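You operate a simulated robot arm through the tools that you are given. There is no shell and no other tool.

Carry out the task below with a simulated robot arm. There is one attempt and no reset: what you move stays moved.

## Task
Clean the paste smear off the warm plate.
Fine: lid down on the blue pot, plate switched off, pot moved to the cabinet top, smear rubbed away with the yellow pad, pad laid on the cabinet top. Set down upright: fridge pad. What is to be rubbed or washed off counts as gone when no trace of it is left.

It is judged by the outcome, as a careful person would: the job done as asked, and still so three seconds after it is handed in. It fails if anything else is knocked over, pushed out of place, dropped, spilled or broken. A push-on lid holds only when it is set on centred and level and pressed home; a screw cap is set on level and turned clockwise until tight.

## Robot
A 7-joint arm with a two-finger gripper, fixed in place. Base frame: the origin is on the floor under the middle of its stand, x ahead of it, y to its left, z up; the work surface is at about z = 880. Units: mm, degrees, N and s.
With the tool pointing down near the work surface it reaches from about 280 to 720 mm from the base axis. Its first joint turns from -166.0 to 166.0 degrees. Payload 2.94 kg.
The tool frame sits at the grasp point between the pads (the TCP): z along the fingers, y along the line on which they close. The tips reach 30 mm beyond it. The gripper opens to 138 mm; its body begins 109 mm behind the TCP.
Orientation is told as [roll, pitch, yaw] about the base's x, y, z axes, in that order, counted from this pose: with the fingers straight down and closing along the base's y, the tool's x points along the base's -x, its y along +y and its z along -z.

## Interface
- The arm moves only by the tool move_arm. Its arguments are lists of equal length, an entry for each row: "translation": the shift along the base's x, y, z in cm, a list of three; "dr": the turn, a rotation vector about the base's x, y, z in degrees, a list of three; "jaw": the opening, from 0 (shut) to 1 (fully open). In form: {"translation": [[dx, dy, dz], ...], "dr": [[rx, ry, rz], ...], "jaw": [jaw, ...]}. A call has 1 to 20 rows; each row shifts and turns the commanded pose from where the row before left it. Rows are played at 5 a second. More than 50 mm and 8.6 degrees between two rows, or a gripper value outside its range, and nothing of the call is played. Where a pose cannot be reached the arm comes as near as it can. A force on the tool above 40 N (or 10 N above the force at the start of the call, whichever is more), or a blocked arm, ends the call early, and 0.2 s more pass. The fingers move at their own pace (about 72 mm/s each) and stop on an object; they squeeze with about 23 N. The grip force told is the motor's: it shows also when the fingers shut on nothing. Time passes only in rows, and 0.2 s behind the last, so rows that do not move let the fingers close. The reply holds the time, the measured pose of the TCP, the force on the tool along the base axes, the opening and the grip force, in the units named above and with some noise, with the torque about the TCP (base axes, N m) and any sound that the robot's microphone picked up, and new pictures: "pictures" is both (left out), scene, wrist or none.
- Cameras (640 x 400 px; columns grow to the right, rows downward): "scene" is fixed at [49.9, -499.6, 1642.3]; the picture's right is [0.66, -0.75, 0.00], its down [-0.47, -0.41, -0.78] and it looks along [0.59, 0.51, -0.62] (base axes); focal length 331 px, centre (320, 200). "wrist" rides on the gripper at [71, 19, -146] in the tool frame; the picture's right is [-0.26, 0.96, 0.00], its down [-0.85, -0.23, -0.48] and it looks along [-0.46, -0.12, 0.88] (tool axes); focal length 280 px, centre (320, 200). There is no depth. A picture from a camera that has moved, and an enlarged one, comes with that camera's place and axes in the base frame and with its lens.
- raise_lower(by): slides the trunk up (or, below 0, down) by that many mm; the arm rides with it, the base frame stays. It gives what a move gives, with no picture.
- inspect(camera, box): a new picture of the part [left, top, right, bottom] of that camera's present view, enlarged. The clock stands still meanwhile.
- close_job(): hands the job in; it is judged then, once.

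Places have to be worked out from the pictures, the camera data and where the tool is seen. Open the gripper and draw the arm clear of the work before you hand the job in, unless the task says otherwise.

The tools are called after "Request:" as name(argument=value, ...) on one line, values as JSON. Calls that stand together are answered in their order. move_arm: Moves the arm, as the interface text tells. Its arguments: {"type":"object","properties":{"translation":{"type":"array"},"dr":{"type":"array"},"jaw":{"type":"array"},"pictures":{"type":"string","enum":["both","scene","wrist","none"]}},"required":["translation","dr","jaw"]} The other tools are called the same way: raise_lower (by) moves the trunk up or down; inspect (camera, box) takes an enlarged picture of a part of a camera's view; close_job () hands the job in.

At the start:

```text
clock: 0.0
ee_pos: [442.7, 91.9, 1159.1]
orientation: [0.1, 0.1, 0.0]
wrist_force: [0.2, 0.1, -0.2]
torque: [-0.02, 0.03, -0.03]
opening: 137.7
grasp_force: 0.0
trunk travel left (down, up): [-325.0, 129.0]
```

scene: 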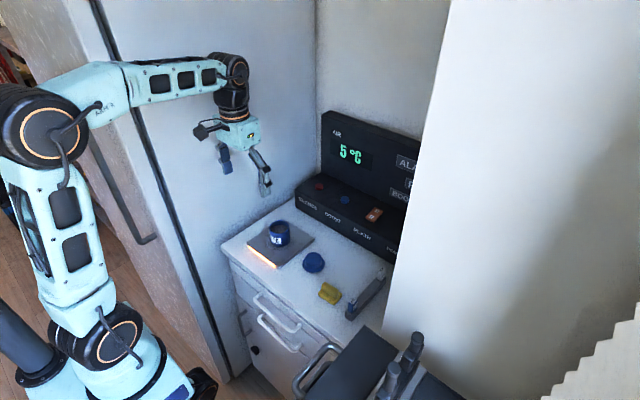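
wrist: 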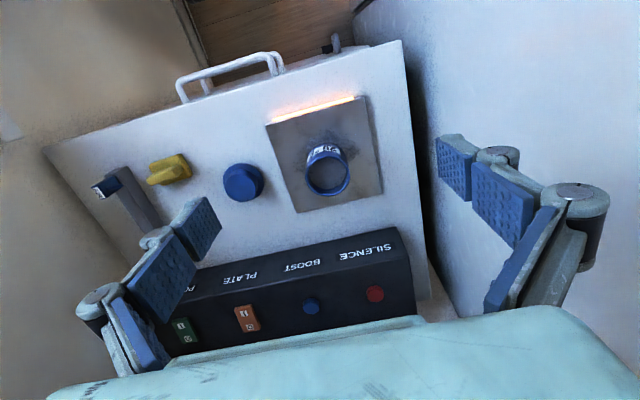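

I'll look closer at the work surface from both cameras before moving anything.

Request:
inspect(camera="scene", box=[220, 100, 420, 225])

Request:
inspect(camera="scene", box=[210, 200, 450, 350])

Request:
inspect(camera="wrist", box=[220, 80, 420, 205])

Request:
inspect(camera="wrist", box=[60, 100, 280, 240])

Request:
inspect(camera="wrist", box=[140, 220, 440, 400])

```text
3.20 times, centred on (320, 162) of scene
camera zoom: at [49.9, -499.6, 1642.3], right [0.66, -0.75, 0.0], down [-0.47, -0.41, -0.78], along [0.59, 0.51, -0.62], focal length 1058 px, centre (320, 320)
```

zoom: 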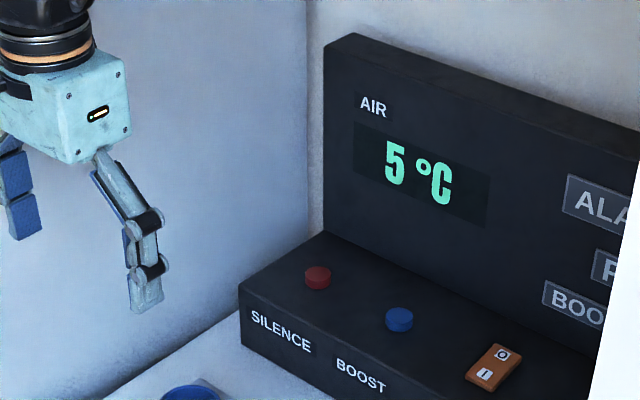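

```text
2.67 times, centred on (330, 275) of scene
camera zoom: at [49.9, -499.6, 1642.3], right [0.66, -0.75, 0.0], down [-0.47, -0.41, -0.78], along [0.59, 0.51, -0.62], focal length 882 px, centre (293, 0)
```

zoom: 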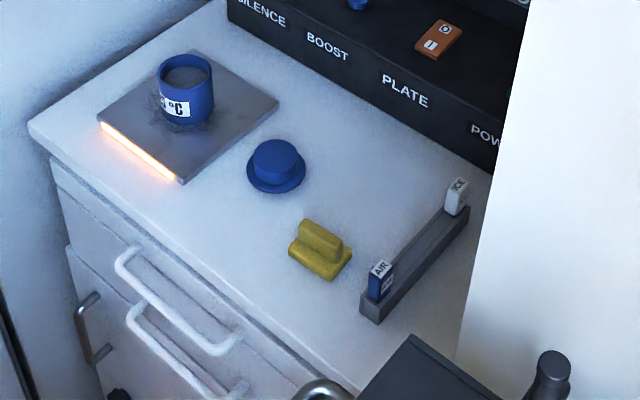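

```text
3.20 times, centred on (320, 142) of wrist
camera zoom: at [372.3, 110.4, 1304.2], right [0.26, 0.96, 0.0], down [0.85, -0.23, 0.48], along [0.46, -0.12, -0.88], focal length 897 px, centre (320, 384)
```

zoom: 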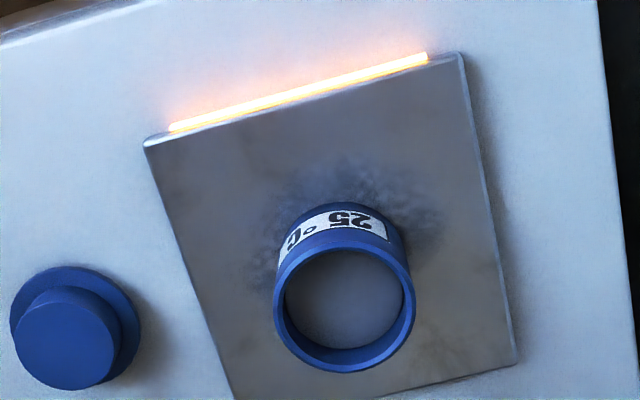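

```text
2.86 times, centred on (170, 170) of wrist
camera zoom: at [372.3, 110.4, 1304.2], right [0.26, 0.96, 0.0], down [0.85, -0.23, 0.48], along [0.46, -0.12, -0.88], focal length 801 px, centre (749, 286)
```

zoom: 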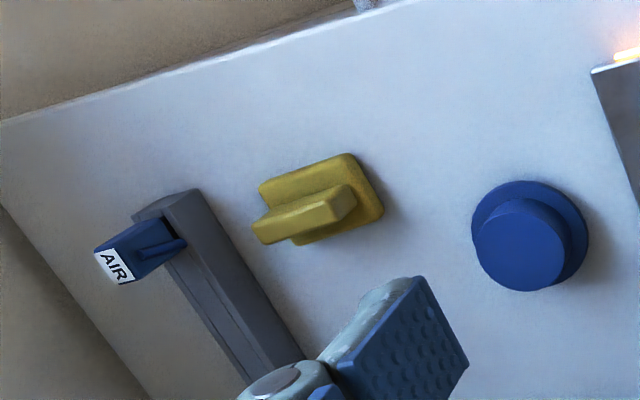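

```text
2.13 times, centred on (290, 310) of wrist
camera zoom: at [372.3, 110.4, 1304.2], right [0.26, 0.96, 0.0], down [0.85, -0.23, 0.48], along [0.46, -0.12, -0.88], focal length 598 px, centre (384, -35)
```

zoom: 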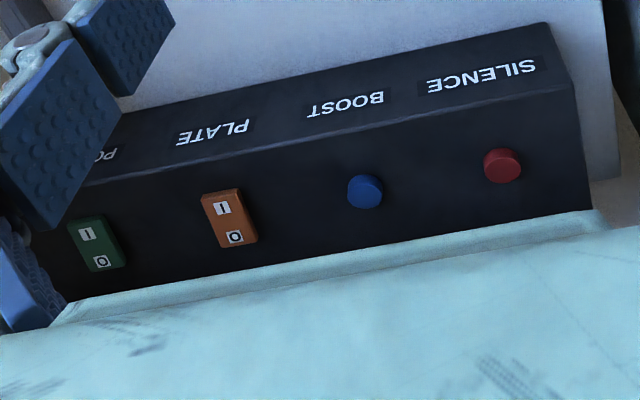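

The switch panel, plate, pot, lid, pad and a probe rack are visible. I'll check the surrounding obstacles before planning the first move.

Request:
inspect(camera="scene", box=[250, 300, 490, 400])

Request:
inspect(camera="scene", box=[300, 220, 370, 264])

Request:
inspect(camera="scene", box=[235, 205, 325, 275])

Request:
inspect(camera="scene", box=[290, 100, 450, 270])

Request:
inspect(camera="wrist", box=[215, 150, 275, 210])

```text
2.67 times, centred on (370, 350) of scene
camera zoom: at [49.9, -499.6, 1642.3], right [0.66, -0.75, 0.0], down [-0.47, -0.41, -0.78], along [0.59, 0.51, -0.62], focal length 882 px, centre (187, -200)
```

zoom: 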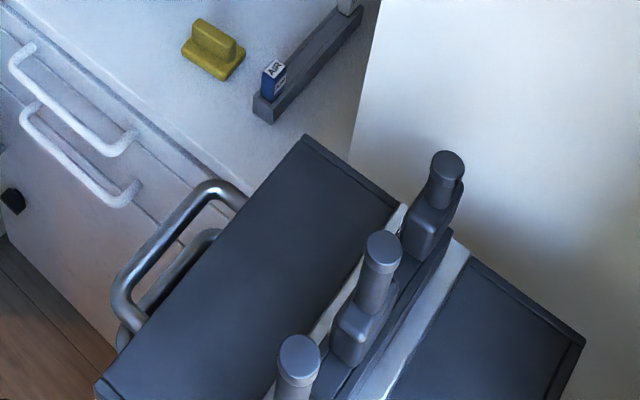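

```text
9.09 times, centred on (335, 242) of scene
camera zoom: at [49.9, -499.6, 1642.3], right [0.66, -0.75, 0.0], down [-0.47, -0.41, -0.78], along [0.59, 0.51, -0.62], focal length 3006 px, centre (184, -182)
```

zoom: 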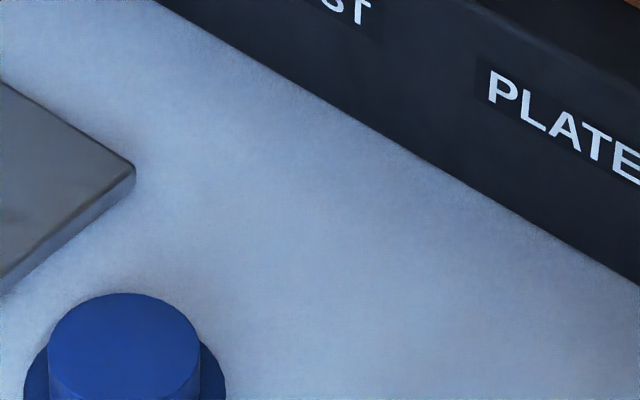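

```text
5.71 times, centred on (280, 240) of scene
camera zoom: at [49.9, -499.6, 1642.3], right [0.66, -0.75, 0.0], down [-0.47, -0.41, -0.78], along [0.59, 0.51, -0.62], focal length 1890 px, centre (549, -29)
```

zoom: 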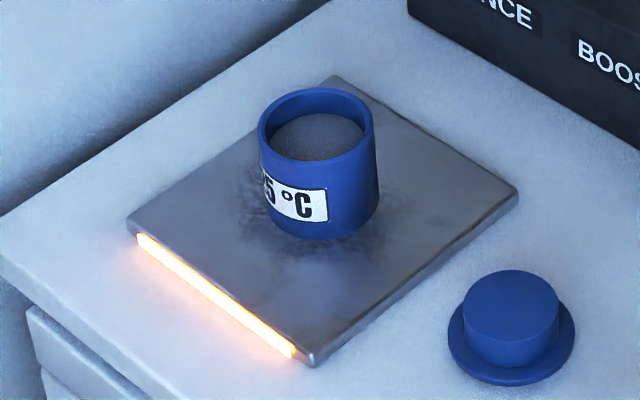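

```text
2.35 times, centred on (370, 185) of scene
camera zoom: at [49.9, -499.6, 1642.3], right [0.66, -0.75, 0.0], down [-0.47, -0.41, -0.78], along [0.59, 0.51, -0.62], focal length 778 px, centre (202, 235)
```

zoom: 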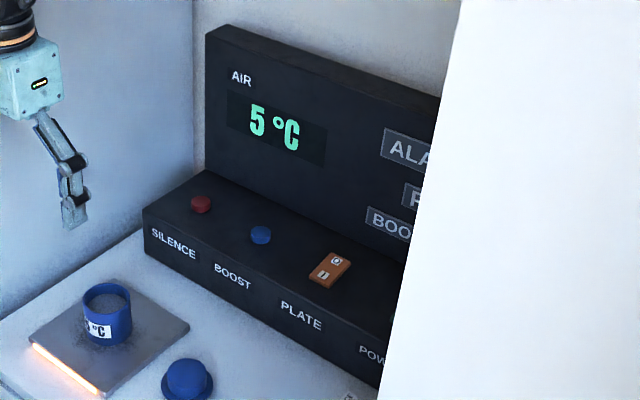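

```text
6.67 times, centred on (245, 180) of wrist
camera zoom: at [372.3, 110.4, 1304.2], right [0.26, 0.96, 0.0], down [0.85, -0.23, 0.48], along [0.46, -0.12, -0.88], focal length 1869 px, centre (820, 333)
```

zoom: 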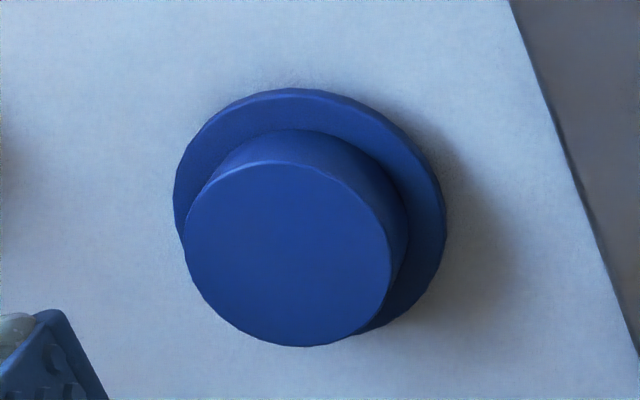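

The lid appears to lie knob-up at about (528, -58), pot on plate near (521, 83), pad near (475, -164), orange PLATE switch near (745, -120, 968). I'll move to above the lid for a closer wrist view.

Request:
move_arm(translation=[[0, -3, -1.5], [0, -3.5, -2], [0, -3.5, -2], [0, -3, -2], [0, -2, -1], [0, 0, 0]], dr=[[0, 0, 0], [0, 0, 0], [0, 0, 0], [0, 0, 0], [0, 0, 0], [0, 0, 0]], jaw=[1, 1, 1, 1, 1, 1])

```text
clock: 1.4
ee_pos: [443.1, -58.1, 1074.0]
orientation: [0.0, 0.0, -0.1]
wrist_force: [-0.3, -0.9, -0.7]
torque: [0.0, 0.02, -0.03]
opening: 138.0
grasp_force: 0.0
trunk travel left (down, up): [-325.0, 129.0]
camera wrist: at [371.7, -37.4, 1218.5], right [0.26, 0.96, 0.0], down [0.85, -0.23, 0.48], along [0.46, -0.12, -0.88], focal length 280 px, centre (320, 200)
```

scene: 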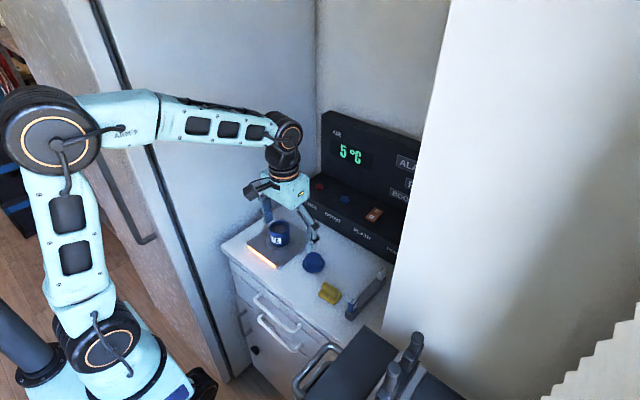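
wrist: 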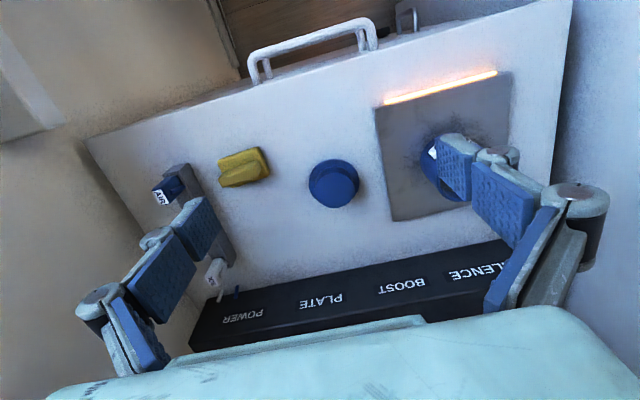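

Request:
inspect(camera="wrist", box=[290, 145, 380, 215])

Request:
inspect(camera="wrist", box=[140, 130, 290, 305])

```text
5.71 times, centred on (335, 180) of wrist
camera zoom: at [371.7, -37.4, 1218.5], right [0.26, 0.96, 0.0], down [0.85, -0.23, 0.48], along [0.46, -0.12, -0.88], focal length 1602 px, centre (234, 314)
```

zoom: 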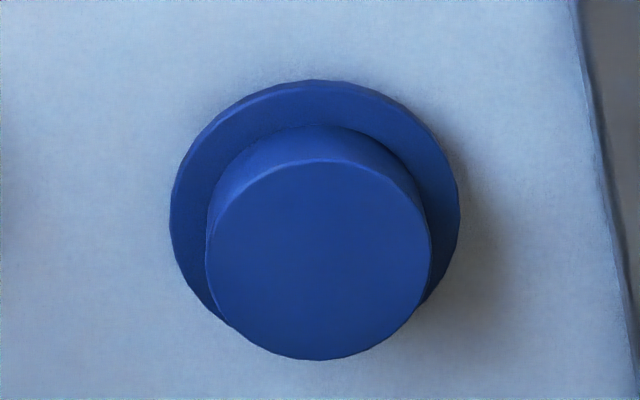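

```text
2.29 times, centred on (215, 218) of wrist
camera zoom: at [371.7, -37.4, 1218.5], right [0.26, 0.96, 0.0], down [0.85, -0.23, 0.48], along [0.46, -0.12, -0.88], focal length 641 px, centre (560, 160)
```

zoom: 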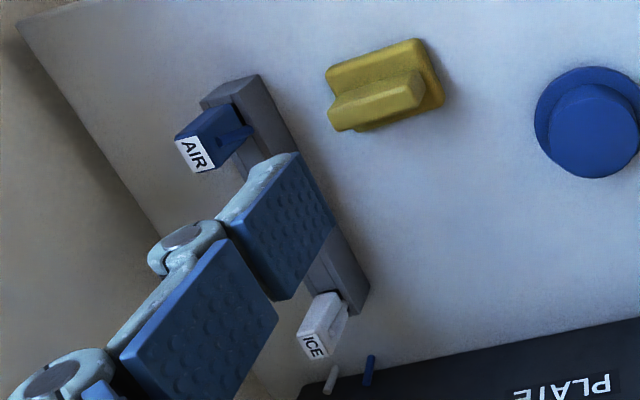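

Lid is centred at about (525.5, -58.5), knob 49 mm wide with its top near z 909 and flange 66 mm. I narrow the jaw and descend over the knob.

Request:
move_arm(translation=[[2, 0, -1], [3, 0, -2], [3, 0, -3], [0.24, -0.04, -3], [0, 0, -2.4], [0, 0, 0]], dr=[[0, 0, 0], [0, 0, 0], [0, 0, 0], [0, 0, 0], [0, 0, 0], [0, 0, 0]], jaw=[0.9, 0.8, 0.7, 0.6, 0.6, 0.6])

```text
clock: 2.8
ee_pos: [524.6, -59.9, 961.3]
orientation: [-0.1, -0.1, -0.1]
wrist_force: [0.0, 0.4, 1.0]
torque: [0.02, -0.01, 0.03]
opening: 82.8
grasp_force: 0.1
trunk travel left (down, up): [-325.0, 129.0]
camera wrist: at [452.9, -40.9, 1105.8], right [0.26, 0.96, 0.0], down [0.85, -0.23, 0.48], along [0.46, -0.13, -0.88], focal length 280 px, centre (320, 200)
```

scene: 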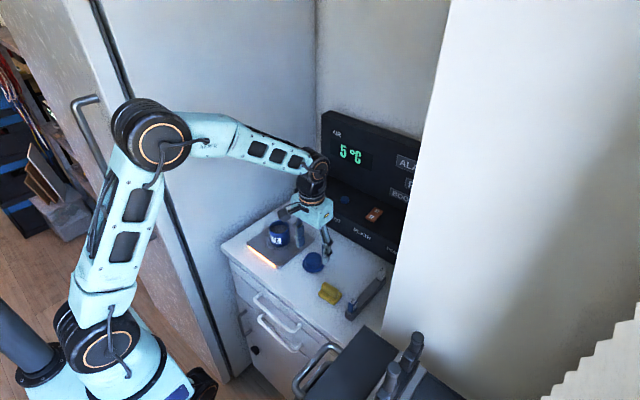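
wrist: 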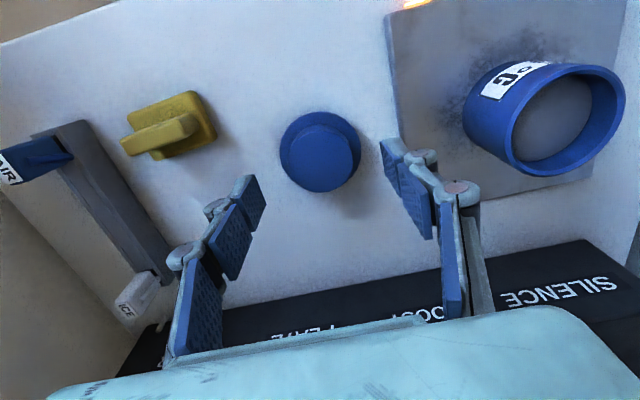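

Request:
inspect(camera="wrist", box=[230, 90, 420, 220])

Request:
inspect(camera="wrist", box=[440, 30, 640, 200])

```text
3.08 times, centred on (325, 155) of wrist
camera zoom: at [452.9, -40.9, 1105.8], right [0.26, 0.96, 0.0], down [0.85, -0.23, 0.48], along [0.46, -0.13, -0.88], focal length 863 px, centre (305, 338)
```

zoom: 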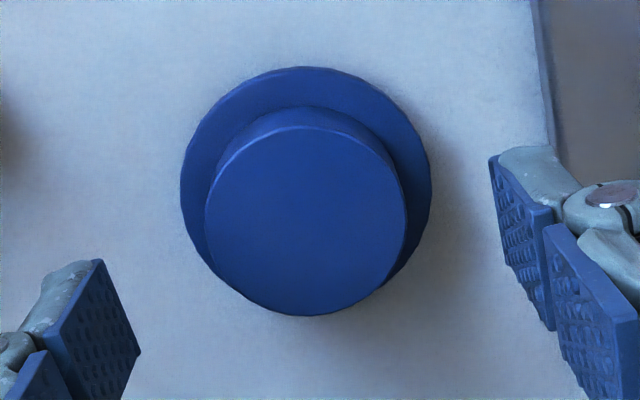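

```text
2.35 times, centred on (540, 115) of wrist
camera zoom: at [452.9, -40.9, 1105.8], right [0.26, 0.96, 0.0], down [0.85, -0.23, 0.48], along [0.46, -0.13, -0.88], focal length 660 px, centre (-198, 400)
```

zoom: 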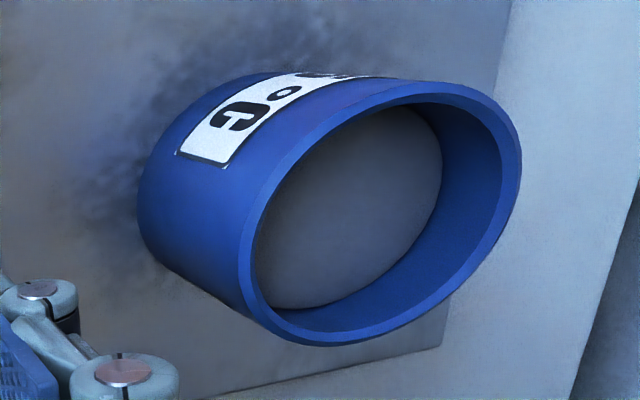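

Knob centre works out at about (524.8, -60.2), already under the TCP. I descend so the tips sit just above the flange (TCP z≈920).

Request:
move_arm(translation=[[0, 0, -2], [0, 0, -1.5], [0, 0, -0.6], [0, 0, 0]], dr=[[0, 0, 0], [0, 0, 0], [0, 0, 0], [0, 0, 0]], jaw=[0.6, 0.6, 0.6, 0.6])

```text
clock: 3.8
ee_pos: [526.2, -57.9, 919.5]
orientation: [0.0, 0.0, -0.2]
wrist_force: [-0.2, -0.2, 0.7]
torque: [0.01, -0.03, -0.02]
opening: 82.8
grasp_force: 0.1
trunk travel left (down, up): [-325.0, 129.0]
camera wrist: at [455.3, -39.0, 1064.6], right [0.26, 0.96, 0.0], down [0.85, -0.23, 0.48], along [0.46, -0.13, -0.88], focal length 280 px, centre (320, 200)
```

scene: 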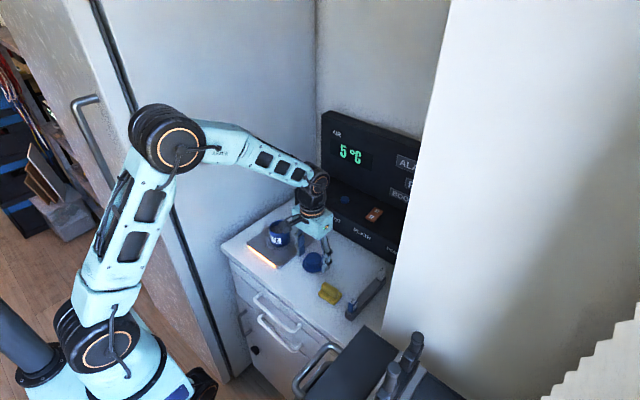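
wrist: 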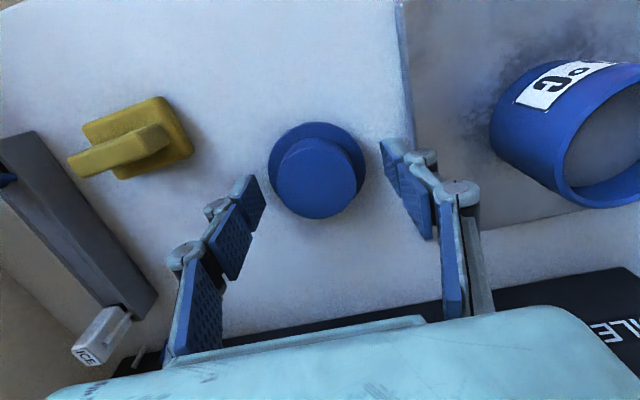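

Fingers straddle the knob symmetrically; I close on it.

Request:
move_arm(translation=[[0, 0, 0], [0, 0, 0], [0, 0, 0], [0, 0, 0]], dr=[[0, 0, 0], [0, 0, 0], [0, 0, 0], [0, 0, 0]], jaw=[0.4, 0.2, 0.1, 0.1])

```text
clock: 4.8
ee_pos: [525.9, -58.3, 922.0]
orientation: [-0.1, -0.2, 0.0]
wrist_force: [2.2, -0.2, 14.2]
torque: [0.02, -0.02, 0.0]
opening: 47.4
grasp_force: 22.8
trunk travel left (down, up): [-325.0, 129.0]
camera wrist: at [454.9, -38.8, 1066.1], right [0.26, 0.96, 0.0], down [0.85, -0.23, 0.48], along [0.46, -0.13, -0.88], focal length 280 px, centre (320, 200)
```

scene: 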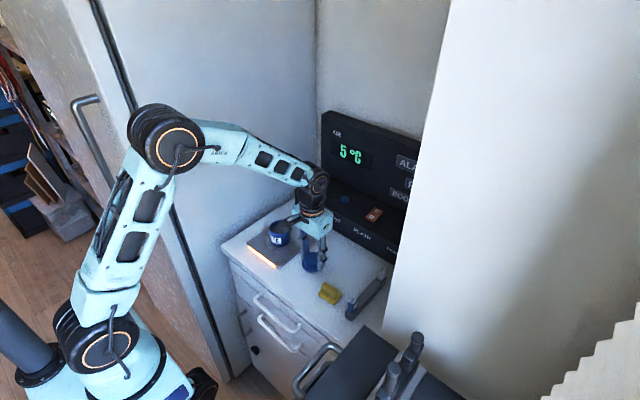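
wrist: 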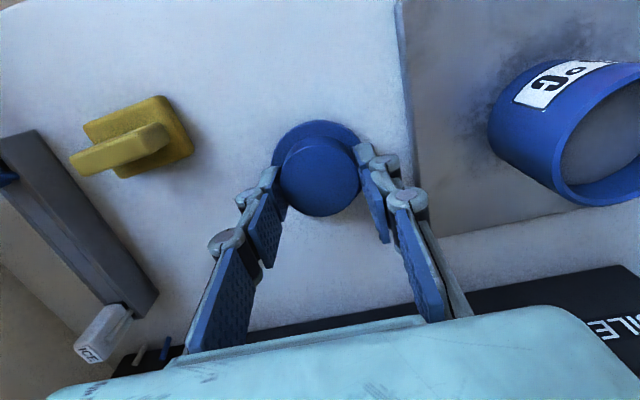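

The knob is gripped (47.4 mm, 23 N). I lift the lid and retract it over free space to check its underside.

Request:
move_arm(translation=[[0, 0, 1], [0, 0, 2], [0, 0, 3], [-1, 0, 4], [-3, 0, 4], [-3, 0, 4], [-2, 0, 2], [0, 0, 0]], dr=[[0, 0, 0], [0, 0, 0], [0, 0, 0], [0, 0, 0], [0, 0, 0], [0, 0, 0], [0, 0, 0], [0, 0, 0]], jaw=[0.1, 0.1, 0.1, 0.1, 0.1, 0.1, 0.1, 0.1])

Request:
inspect(camera="wrist", box=[220, 60, 420, 260])

```text
clock: 6.6
ee_pos: [429.6, -60.4, 1120.2]
orientation: [0.0, 0.1, -0.2]
wrist_force: [-0.7, -0.1, 0.5]
torque: [0.01, 0.02, 0.02]
opening: 14.1
grasp_force: 0.0
trunk travel left (down, up): [-325.0, 129.0]
camera wrist: at [359.0, -41.2, 1264.6], right [0.26, 0.96, 0.0], down [0.85, -0.23, 0.48], along [0.46, -0.13, -0.88], focal length 280 px, centre (320, 200)
```

scene: 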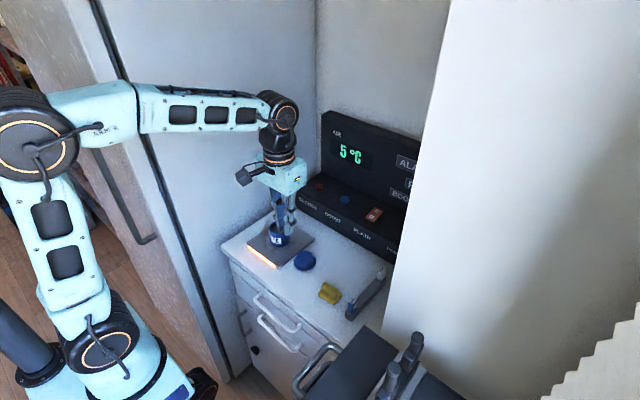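
wrist: 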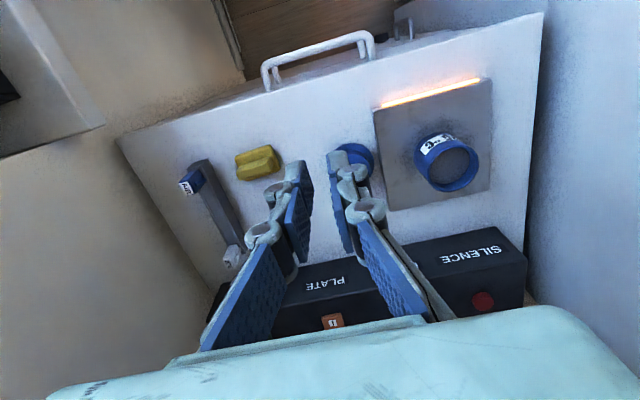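

```text
2.00 times, centred on (320, 160) of wrist
camera zoom: at [359.0, -41.2, 1264.6], right [0.26, 0.96, 0.0], down [0.85, -0.23, 0.48], along [0.46, -0.13, -0.88], focal length 561 px, centre (320, 280)
```

zoom: 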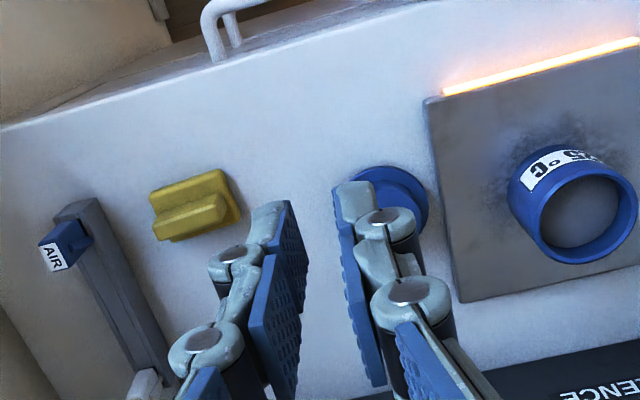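

The jaw reads 14 mm — the lid slipped out and appears to be on the cabinet again. I inspect where and how it lies before anything else.

Request:
inspect(camera="scene", box=[235, 205, 355, 305])

Request:
inspect(camera="wrist", box=[300, 130, 400, 200])

```text
4.00 times, centred on (295, 255) of scene
camera zoom: at [49.9, -499.6, 1642.3], right [0.66, -0.75, 0.0], down [-0.47, -0.41, -0.78], along [0.59, 0.51, -0.62], focal length 1323 px, centre (420, -20)
```

zoom: 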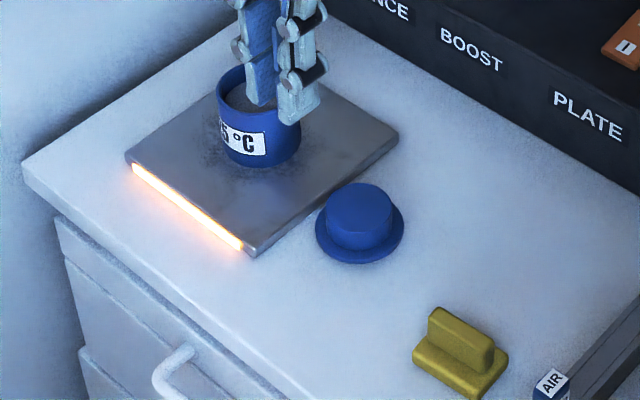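

```text
5.71 times, centred on (350, 165) of wrist
camera zoom: at [359.0, -41.2, 1264.6], right [0.26, 0.96, 0.0], down [0.85, -0.23, 0.48], along [0.46, -0.13, -0.88], focal length 1602 px, centre (149, 400)
```

zoom: 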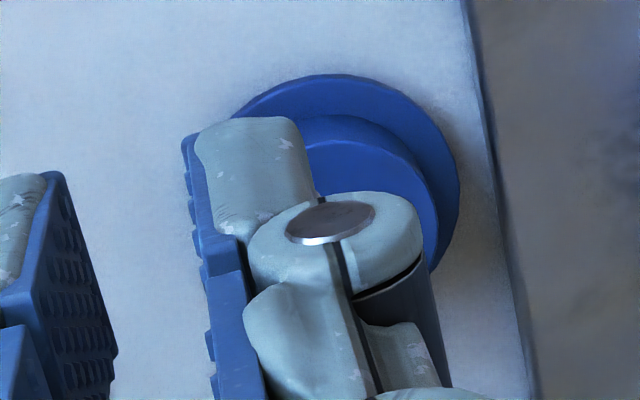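

The lid stayed upright but slid to about (518, -36), right beside the plate, so a y-direction grip would now hit the plate. I'll turn the tool 90° so it closes along x and come back over the lid for a better look.

Request:
move_arm(translation=[[0, 0, 0], [0.8, 0.2, 0], [0.8, 0.2, 0], [0.8, 0.2, 0], [0.8, 0.2, 0], [0.8, 0.2, 0], [0.8, 0.2, 0], [0.8, 0.2, 0], [0.8, 0.2, 0], [0.8, 0.2, 0], [0.8, 0.2, 0], [0.6, 0.2, 0], [0, 0, 0]], dr=[[0, 0, 8.2], [0, 0, 8.2], [0, 0, 8.2], [0, 0, 8.2], [0, 0, 8.2], [0, 0, 8.2], [0, 0, 8.2], [0, 0, 8.2], [0, 0, 8.2], [0, 0, 8.2], [0, 0, 8], [0, 0, 0], [0, 0, 0]], jaw=[0.1, 0.1, 0.1, 0.1, 0.1, 0.1, 0.1, 0.1, 0.1, 0.1, 0.2, 0.4, 0.6])

```text
clock: 9.4
ee_pos: [521.1, -37.7, 1119.9]
orientation: [-0.1, 0.0, 90.0]
wrist_force: [-0.5, 0.7, 0.2]
torque: [-0.03, 0.04, -0.02]
opening: 82.9
grasp_force: 0.0
trunk travel left (down, up): [-325.0, 129.0]
camera wrist: at [501.9, -108.5, 1264.8], right [-0.97, 0.26, 0.0], down [0.23, 0.85, 0.48], along [0.12, 0.46, -0.88], focal length 280 px, centre (320, 200)
```

scene: 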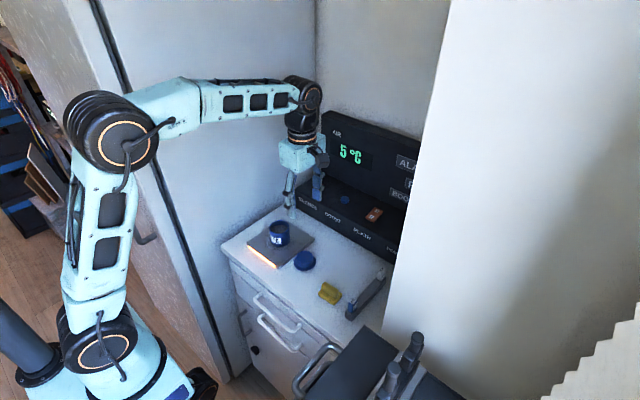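
wrist: 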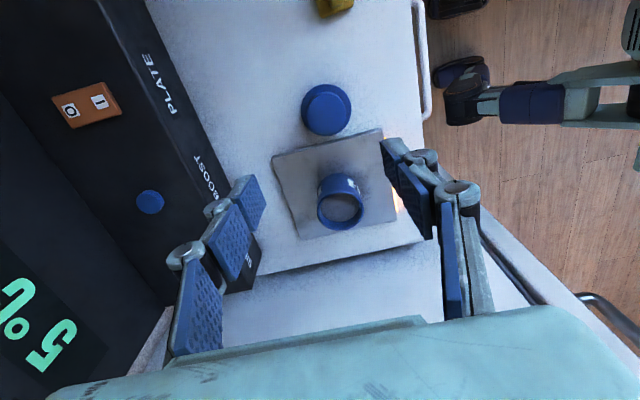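

Request:
inspect(camera="wrist", box=[270, 70, 410, 170])

Request:
inspect(camera="wrist", box=[265, 125, 425, 245])

Request:
inspect(camera="wrist", box=[20, 50, 220, 230])

```text
4.00 times, centred on (340, 120) of wrist
camera zoom: at [501.9, -108.5, 1264.8], right [-0.97, 0.26, 0.0], down [0.23, 0.85, 0.48], along [0.12, 0.46, -0.88], focal length 1122 px, centre (240, 520)
```

zoom: 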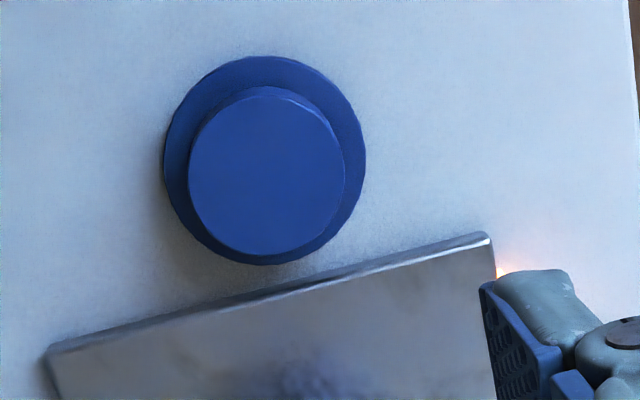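

```text
3.33 times, centred on (345, 185) of wrist
camera zoom: at [501.9, -108.5, 1264.8], right [-0.97, 0.26, 0.0], down [0.23, 0.85, 0.48], along [0.12, 0.46, -0.88], focal length 935 px, centre (237, 250)
```

zoom: 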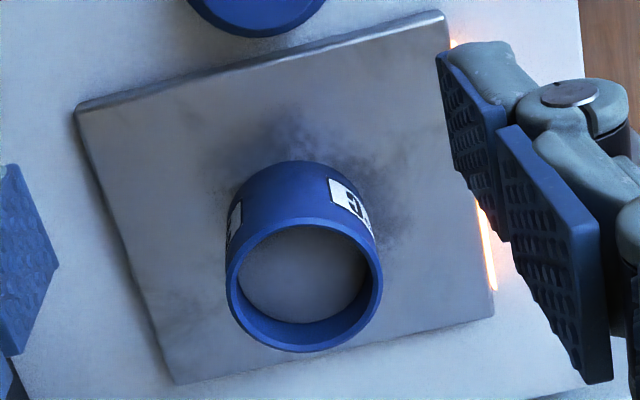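

```text
2.22 times, centred on (120, 140) of wrist
camera zoom: at [501.9, -108.5, 1264.8], right [-0.97, 0.26, 0.0], down [0.23, 0.85, 0.48], along [0.12, 0.46, -0.88], focal length 623 px, centre (764, 333)
```

zoom: 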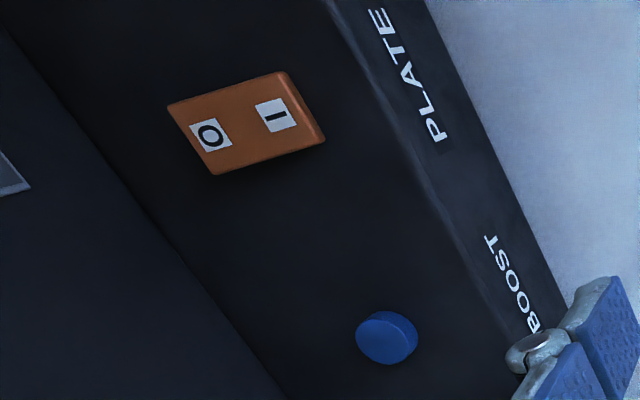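

Lid is at about (513, -38) and the pot at (525, 82) with rim z≈945 (OD ≈62.5, ID ≈53). I descend to just above the lid and check alignment.

Request:
move_arm(translation=[[-0.4, -0.1, -4], [-0.3, 0, -4], [0, 0, -4], [0, 0, -4], [0, 0, 0]], dr=[[0, 0, 0], [0, 0, 0], [0, 0, 0], [0, 0, 0], [0, 0, 0]], jaw=[0.6, 0.6, 0.6, 0.6, 0.6])

Request:
inspect(camera="wrist", box=[230, 90, 420, 220])

```text
clock: 10.6
ee_pos: [513.1, -39.0, 956.8]
orientation: [0.0, 0.0, 89.9]
wrist_force: [0.4, 0.4, 0.0]
torque: [0.03, 0.06, 0.0]
opening: 82.6
grasp_force: 0.0
trunk travel left (down, up): [-325.0, 129.0]
camera wrist: at [493.9, -108.7, 1101.9], right [-0.96, 0.26, 0.0], down [0.23, 0.85, 0.48], along [0.12, 0.46, -0.88], focal length 280 px, centre (320, 200)
```

scene: 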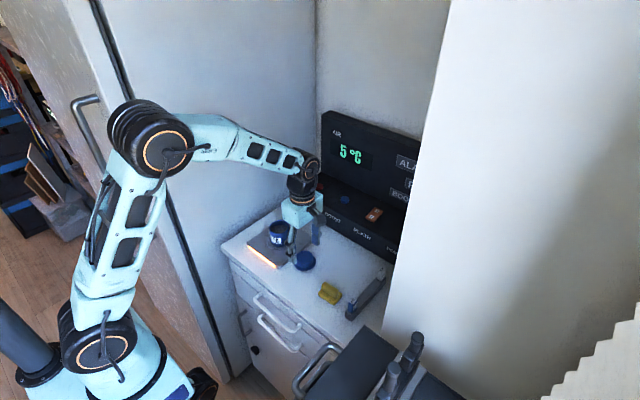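
wrist: 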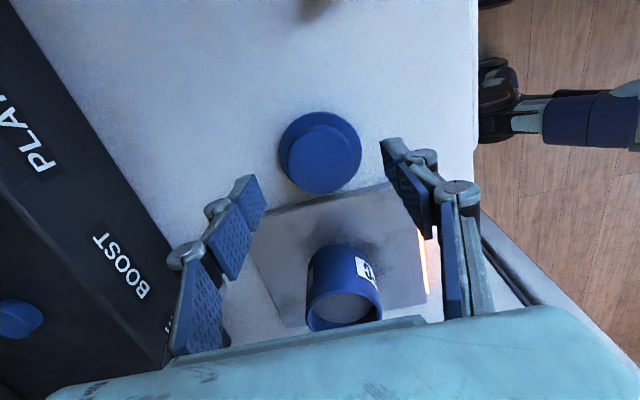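

```text
3.08 times, centred on (325, 155) of wrist
camera zoom: at [493.9, -108.7, 1101.9], right [-0.96, 0.26, 0.0], down [0.23, 0.85, 0.48], along [0.12, 0.46, -0.88], focal length 863 px, centre (305, 338)
```

zoom: 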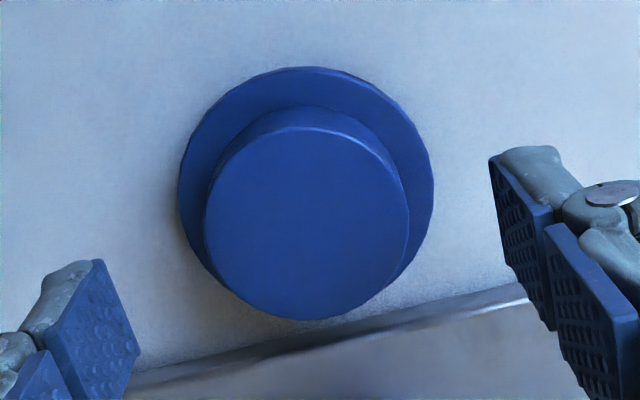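

Aligned within ~1 mm. I descend to TCP z≈923 (slightly higher than last time so the tips don't jam on the flange) and close.

Request:
move_arm(translation=[[0, 0.1, -2], [0, 0, -1.5], [0, 0, 0], [0, 0, 0], [0, 0, 0], [0, 0, 0]], dr=[[0, 0, 0], [0, 0, 0], [0, 0, 0], [0, 0, 0], [0, 0, 0], [0, 0, 0]], jaw=[0.6, 0.6, 0.5, 0.4, 0.3, 0.25])

Request:
inspect(camera="wrist", box=[220, 90, 420, 260])

Request:
inspect(camera="scene", box=[270, 210, 350, 280])

```text
clock: 12.0
ee_pos: [514.2, -39.0, 923.5]
orientation: [0.0, 0.0, 89.9]
wrist_force: [0.6, -0.1, -0.4]
torque: [0.01, 0.0, 0.03]
opening: 46.5
grasp_force: 23.2
trunk travel left (down, up): [-325.0, 129.0]
camera wrist: at [495.1, -109.5, 1068.1], right [-0.96, 0.26, 0.0], down [0.23, 0.85, 0.48], along [0.12, 0.46, -0.88], focal length 280 px, centre (320, 200)
```

scene: 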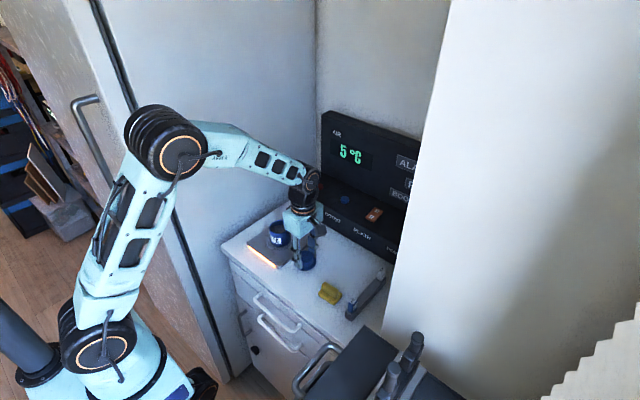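
wrist: 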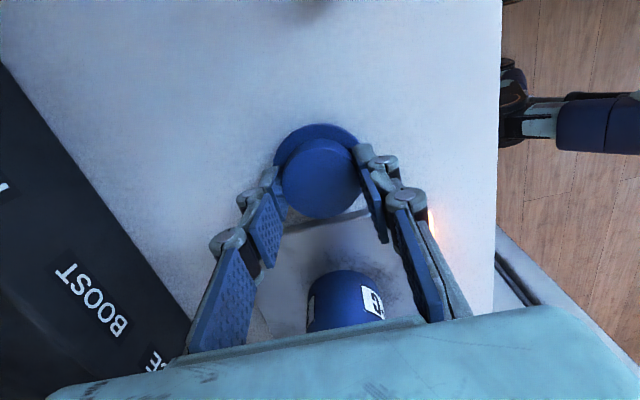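

```text
2.35 times, centred on (320, 175) of wrist
camera zoom: at [495.1, -109.5, 1068.1], right [-0.96, 0.26, 0.0], down [0.23, 0.85, 0.48], along [0.12, 0.46, -0.88], focal length 660 px, centre (320, 259)
```

zoom: 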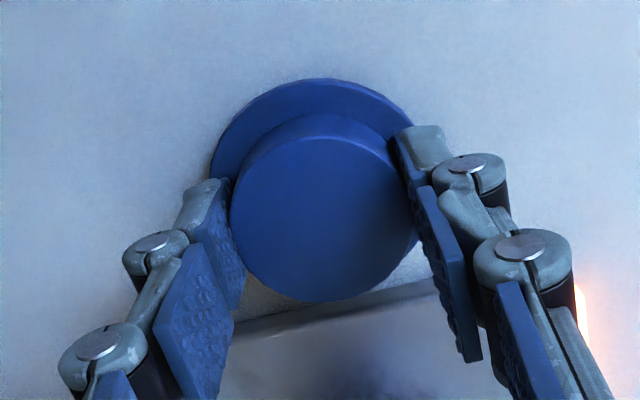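

```text
5.71 times, centred on (310, 245) of scene
camera zoom: at [49.9, -499.6, 1642.3], right [0.66, -0.75, 0.0], down [-0.47, -0.41, -0.78], along [0.59, 0.51, -0.62], focal length 1890 px, centre (377, -57)
```

zoom: 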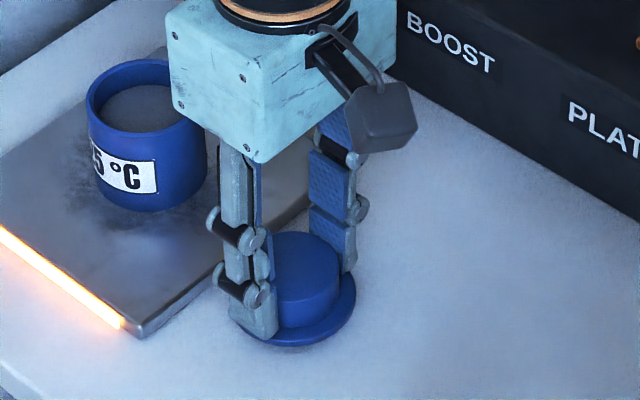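

Clean grip this time with no vertical load. I lift slowly a few millimetres and check it follows.

Request:
move_arm(translation=[[0, 0, 0], [0, 0, 0.1], [0, 0, 0.2], [0, 0, 0.2], [0, 0, 0.2], [0, 0, 0]], dr=[[0, 0, 0], [0, 0, 0], [0, 0, 0], [0, 0, 0], [0, 0, 0], [0, 0, 0]], jaw=[0.2, 0.2, 0.2, 0.2, 0.2, 0.2])

Request:
inspect(camera="wrist", box=[220, 90, 420, 260])

Request:
inspect(camera="scene", box=[270, 210, 350, 280])

```text
clock: 13.4
ee_pos: [514.9, -37.1, 931.0]
orientation: [0.0, -0.1, 89.9]
wrist_force: [-0.1, 0.1, 0.0]
torque: [0.0, 0.03, 0.01]
opening: 46.6
grasp_force: 23.0
trunk travel left (down, up): [-325.0, 129.0]
camera wrist: at [495.5, -108.3, 1076.5], right [-0.96, 0.26, 0.0], down [0.23, 0.85, 0.48], along [0.13, 0.46, -0.88], focal length 280 px, centre (320, 200)
```

scene: 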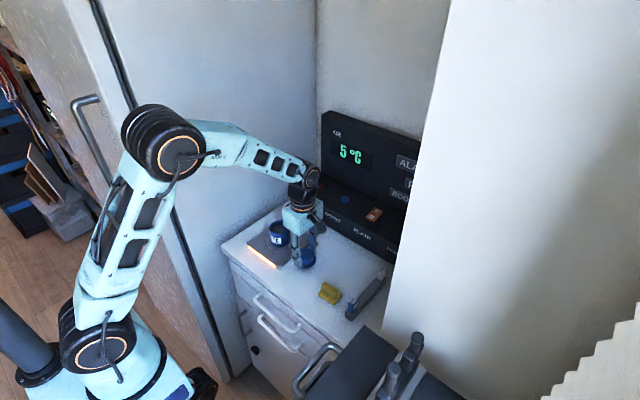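
wrist: 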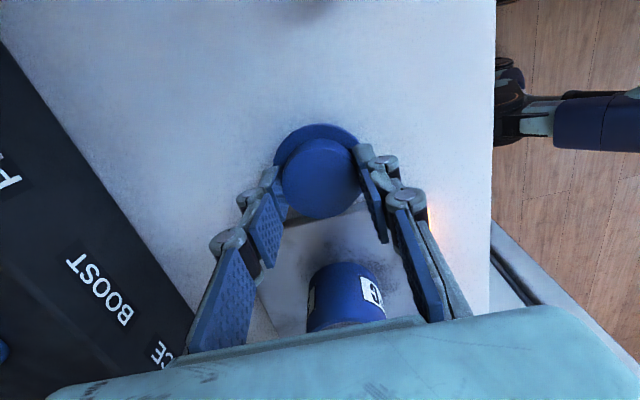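

```text
2.35 times, centred on (320, 175) of wrist
camera zoom: at [495.5, -108.3, 1076.5], right [-0.96, 0.26, 0.0], down [0.23, 0.85, 0.48], along [0.13, 0.46, -0.88], focal length 660 px, centre (320, 259)
```

zoom: 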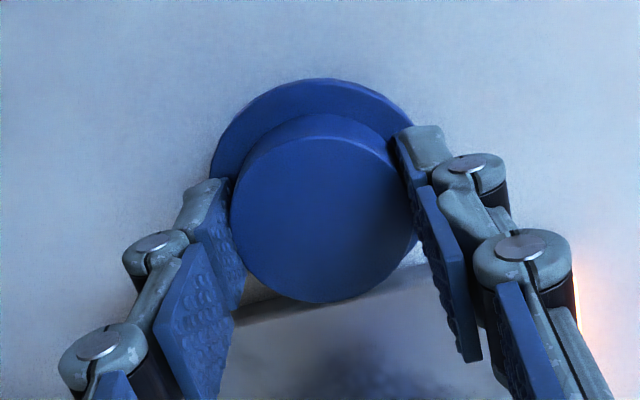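

```text
5.71 times, centred on (310, 245) of scene
camera zoom: at [49.9, -499.6, 1642.3], right [0.66, -0.75, 0.0], down [-0.47, -0.41, -0.78], along [0.59, 0.51, -0.62], focal length 1890 px, centre (377, -57)
```

zoom: 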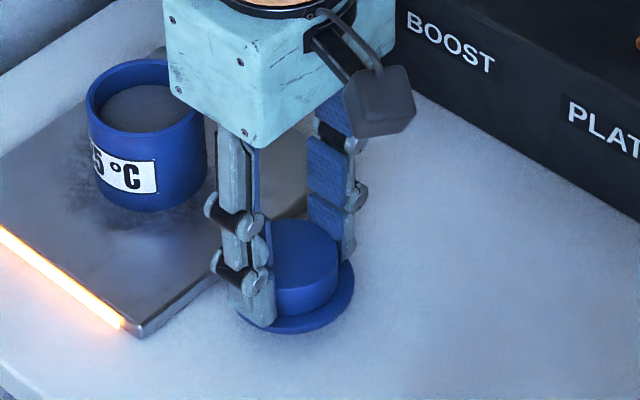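

The lid follows without slip. I raise it gently well above the pot rim.

Request:
move_arm(translation=[[0, 0, 0.5], [0, 0, 1], [0, 0, 1.5], [0, 0, 1.5], [0, 0, 1.5], [0, 0, 1.5], [0, 0, 1.5], [0, 0, 1.5], [0, 0, 1], [0, 0, 0.5], [0, 0, 0]], dr=[[0, 0, 0], [0, 0, 0], [0, 0, 0], [0, 0, 0], [0, 0, 0], [0, 0, 0], [0, 0, 0], [0, 0, 0], [0, 0, 0], [0, 0, 0], [0, 0, 0]], jaw=[0.2, 0.2, 0.2, 0.2, 0.2, 0.2, 0.2, 0.2, 0.2, 0.2, 0.2])

Request:
inspect(camera="scene", box=[260, 170, 350, 250])

Request:
inspect(camera="wrist", box=[220, 90, 420, 300])

```text
clock: 15.8
ee_pos: [516.0, -36.5, 1051.2]
orientation: [0.0, 0.0, 89.9]
wrist_force: [-0.3, 0.1, -0.1]
torque: [-0.01, -0.02, 0.02]
opening: 46.2
grasp_force: 23.2
trunk travel left (down, up): [-325.0, 129.0]
camera wrist: at [495.6, -108.1, 1197.4], right [-0.96, 0.26, 0.0], down [0.23, 0.85, 0.48], along [0.13, 0.46, -0.88], focal length 280 px, centre (320, 200)
```

scene: 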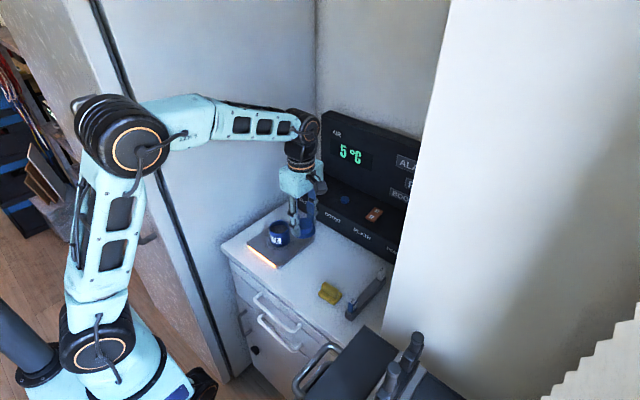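
wrist: 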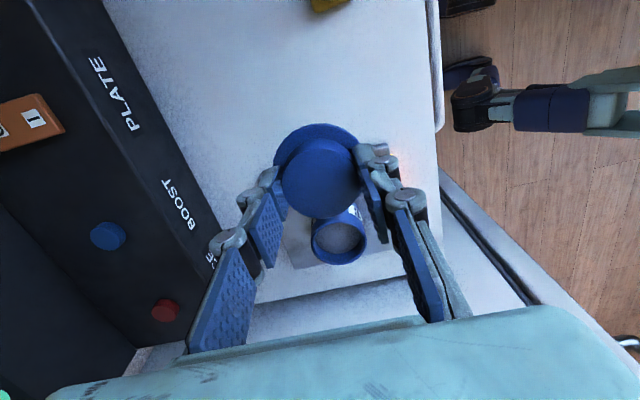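

```text
5.00 times, centred on (305, 210) of scene
camera zoom: at [49.9, -499.6, 1642.3], right [0.66, -0.75, 0.0], down [-0.47, -0.41, -0.78], along [0.59, 0.51, -0.62], focal length 1653 px, centre (395, 150)
```

zoom: 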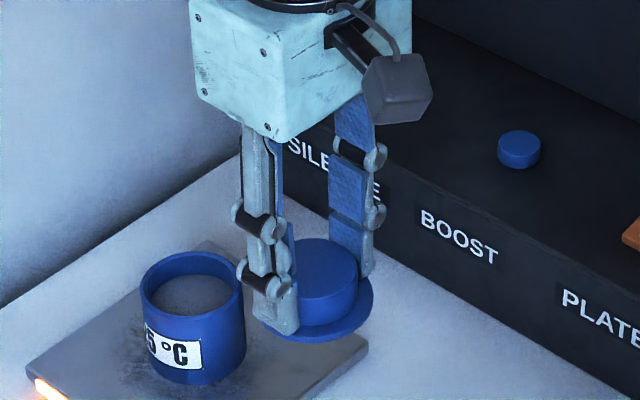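

```text
1.90 times, centred on (320, 195) of wrist
camera zoom: at [495.6, -108.1, 1197.4], right [-0.96, 0.26, 0.0], down [0.23, 0.85, 0.48], along [0.13, 0.46, -0.88], focal length 534 px, centre (320, 210)
```

zoom: 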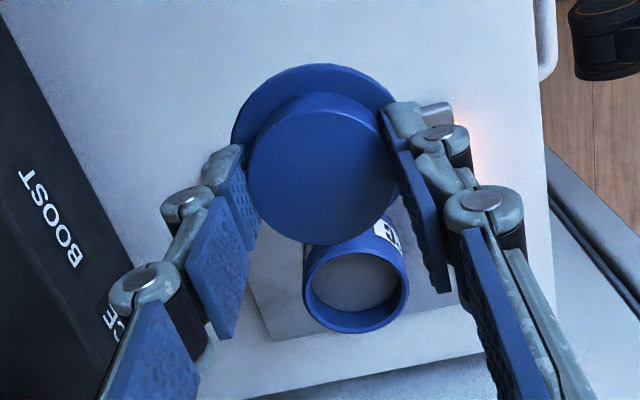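

The lid is held firmly. I tilt the tool toward the scene camera to see the lid's underside before seating it.

Request:
move_arm(translation=[[-1, -0.5, 0.5], [-1, -0.5, 0.5], [-1, -0.5, 0.5], [-1, -0.5, 0.5], [-1, -0.5, 0.5], [-1, -0.5, 0.5], [-1, 0, 0], [0, 0, 0]], dr=[[-5.5, 5.5, 0], [-5.5, 5.5, 0], [-5.5, 5.5, 0], [-5.5, 5.5, 0], [-5.5, 5.5, 0], [-5.5, 5.5, 0], [-5.5, 5.5, 0], [0, 0, 0]], jaw=[0.2, 0.2, 0.2, 0.2, 0.2, 0.2, 0.2, 0.2])

Request:
inspect(camera="scene", box=[220, 130, 350, 250])

```text
clock: 17.6
ee_pos: [443.2, -67.7, 1080.9]
orientation: [44.7, 35.2, 104.8]
wrist_force: [0.5, 1.1, -0.7]
torque: [0.04, -0.02, 0.01]
opening: 46.3
grasp_force: 23.1
trunk travel left (down, up): [-325.0, 129.0]
camera wrist: at [526.9, -35.4, 1216.9], right [-0.82, 0.41, 0.4], down [0.28, 0.9, -0.35], along [-0.5, -0.17, -0.85], focal length 280 px, centre (320, 200)
```

scene: 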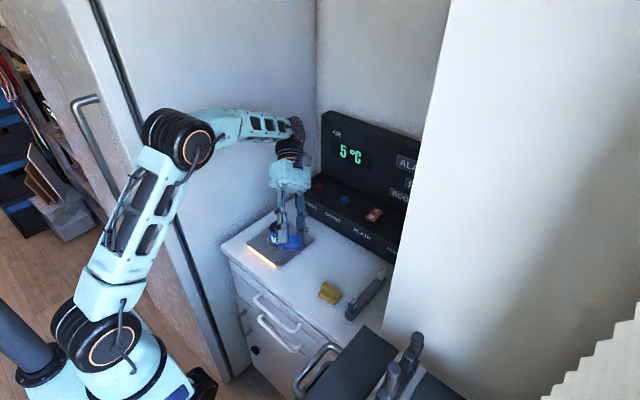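
wrist: 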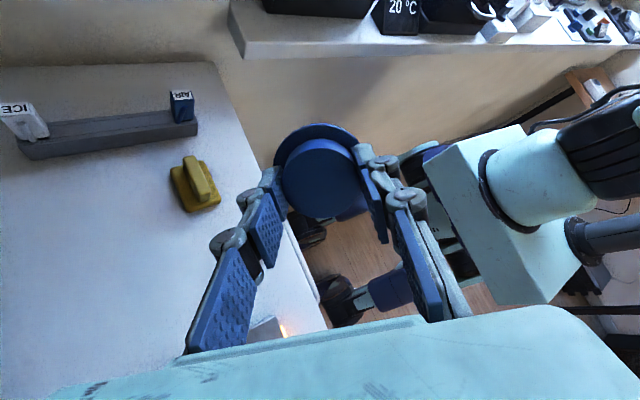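

```text
3.33 times, centred on (285, 190) of scene
camera zoom: at [49.9, -499.6, 1642.3], right [0.66, -0.75, 0.0], down [-0.47, -0.41, -0.78], along [0.59, 0.51, -0.62], focal length 1102 px, centre (437, 233)
```

zoom: 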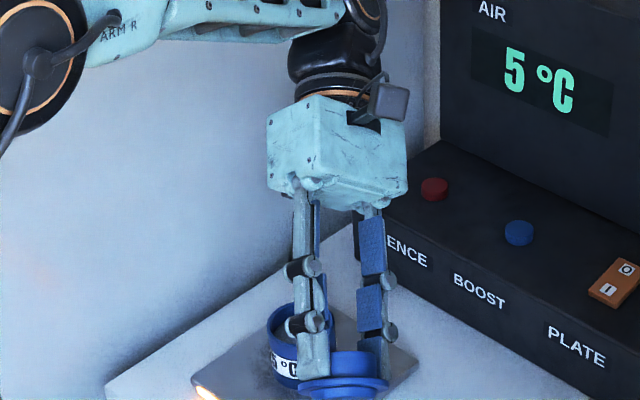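

Request:
inspect(camera="scene", box=[295, 230, 345, 265])

Request:
inspect(camera="scene", box=[268, 218, 328, 258])

```text
11.43 times, centred on (320, 248) of scene
camera zoom: at [49.9, -499.6, 1642.3], right [0.66, -0.75, 0.0], down [-0.47, -0.41, -0.78], along [0.59, 0.51, -0.62], focal length 3779 px, centre (320, -343)
```

zoom: 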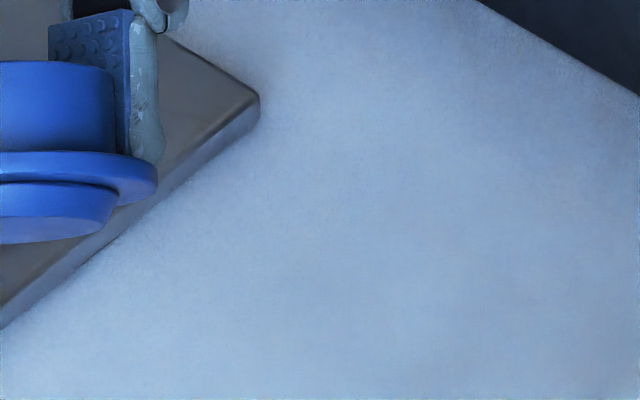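

```text
10.00 times, centred on (298, 238) of scene
camera zoom: at [49.9, -499.6, 1642.3], right [0.66, -0.75, 0.0], down [-0.47, -0.41, -0.78], along [0.59, 0.51, -0.62], focal length 3307 px, centre (540, -180)
```

zoom: 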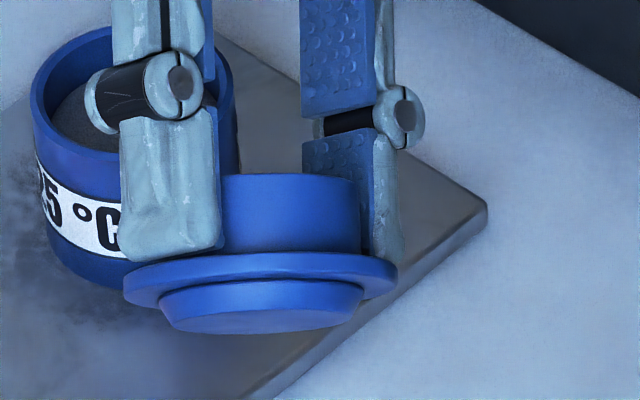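

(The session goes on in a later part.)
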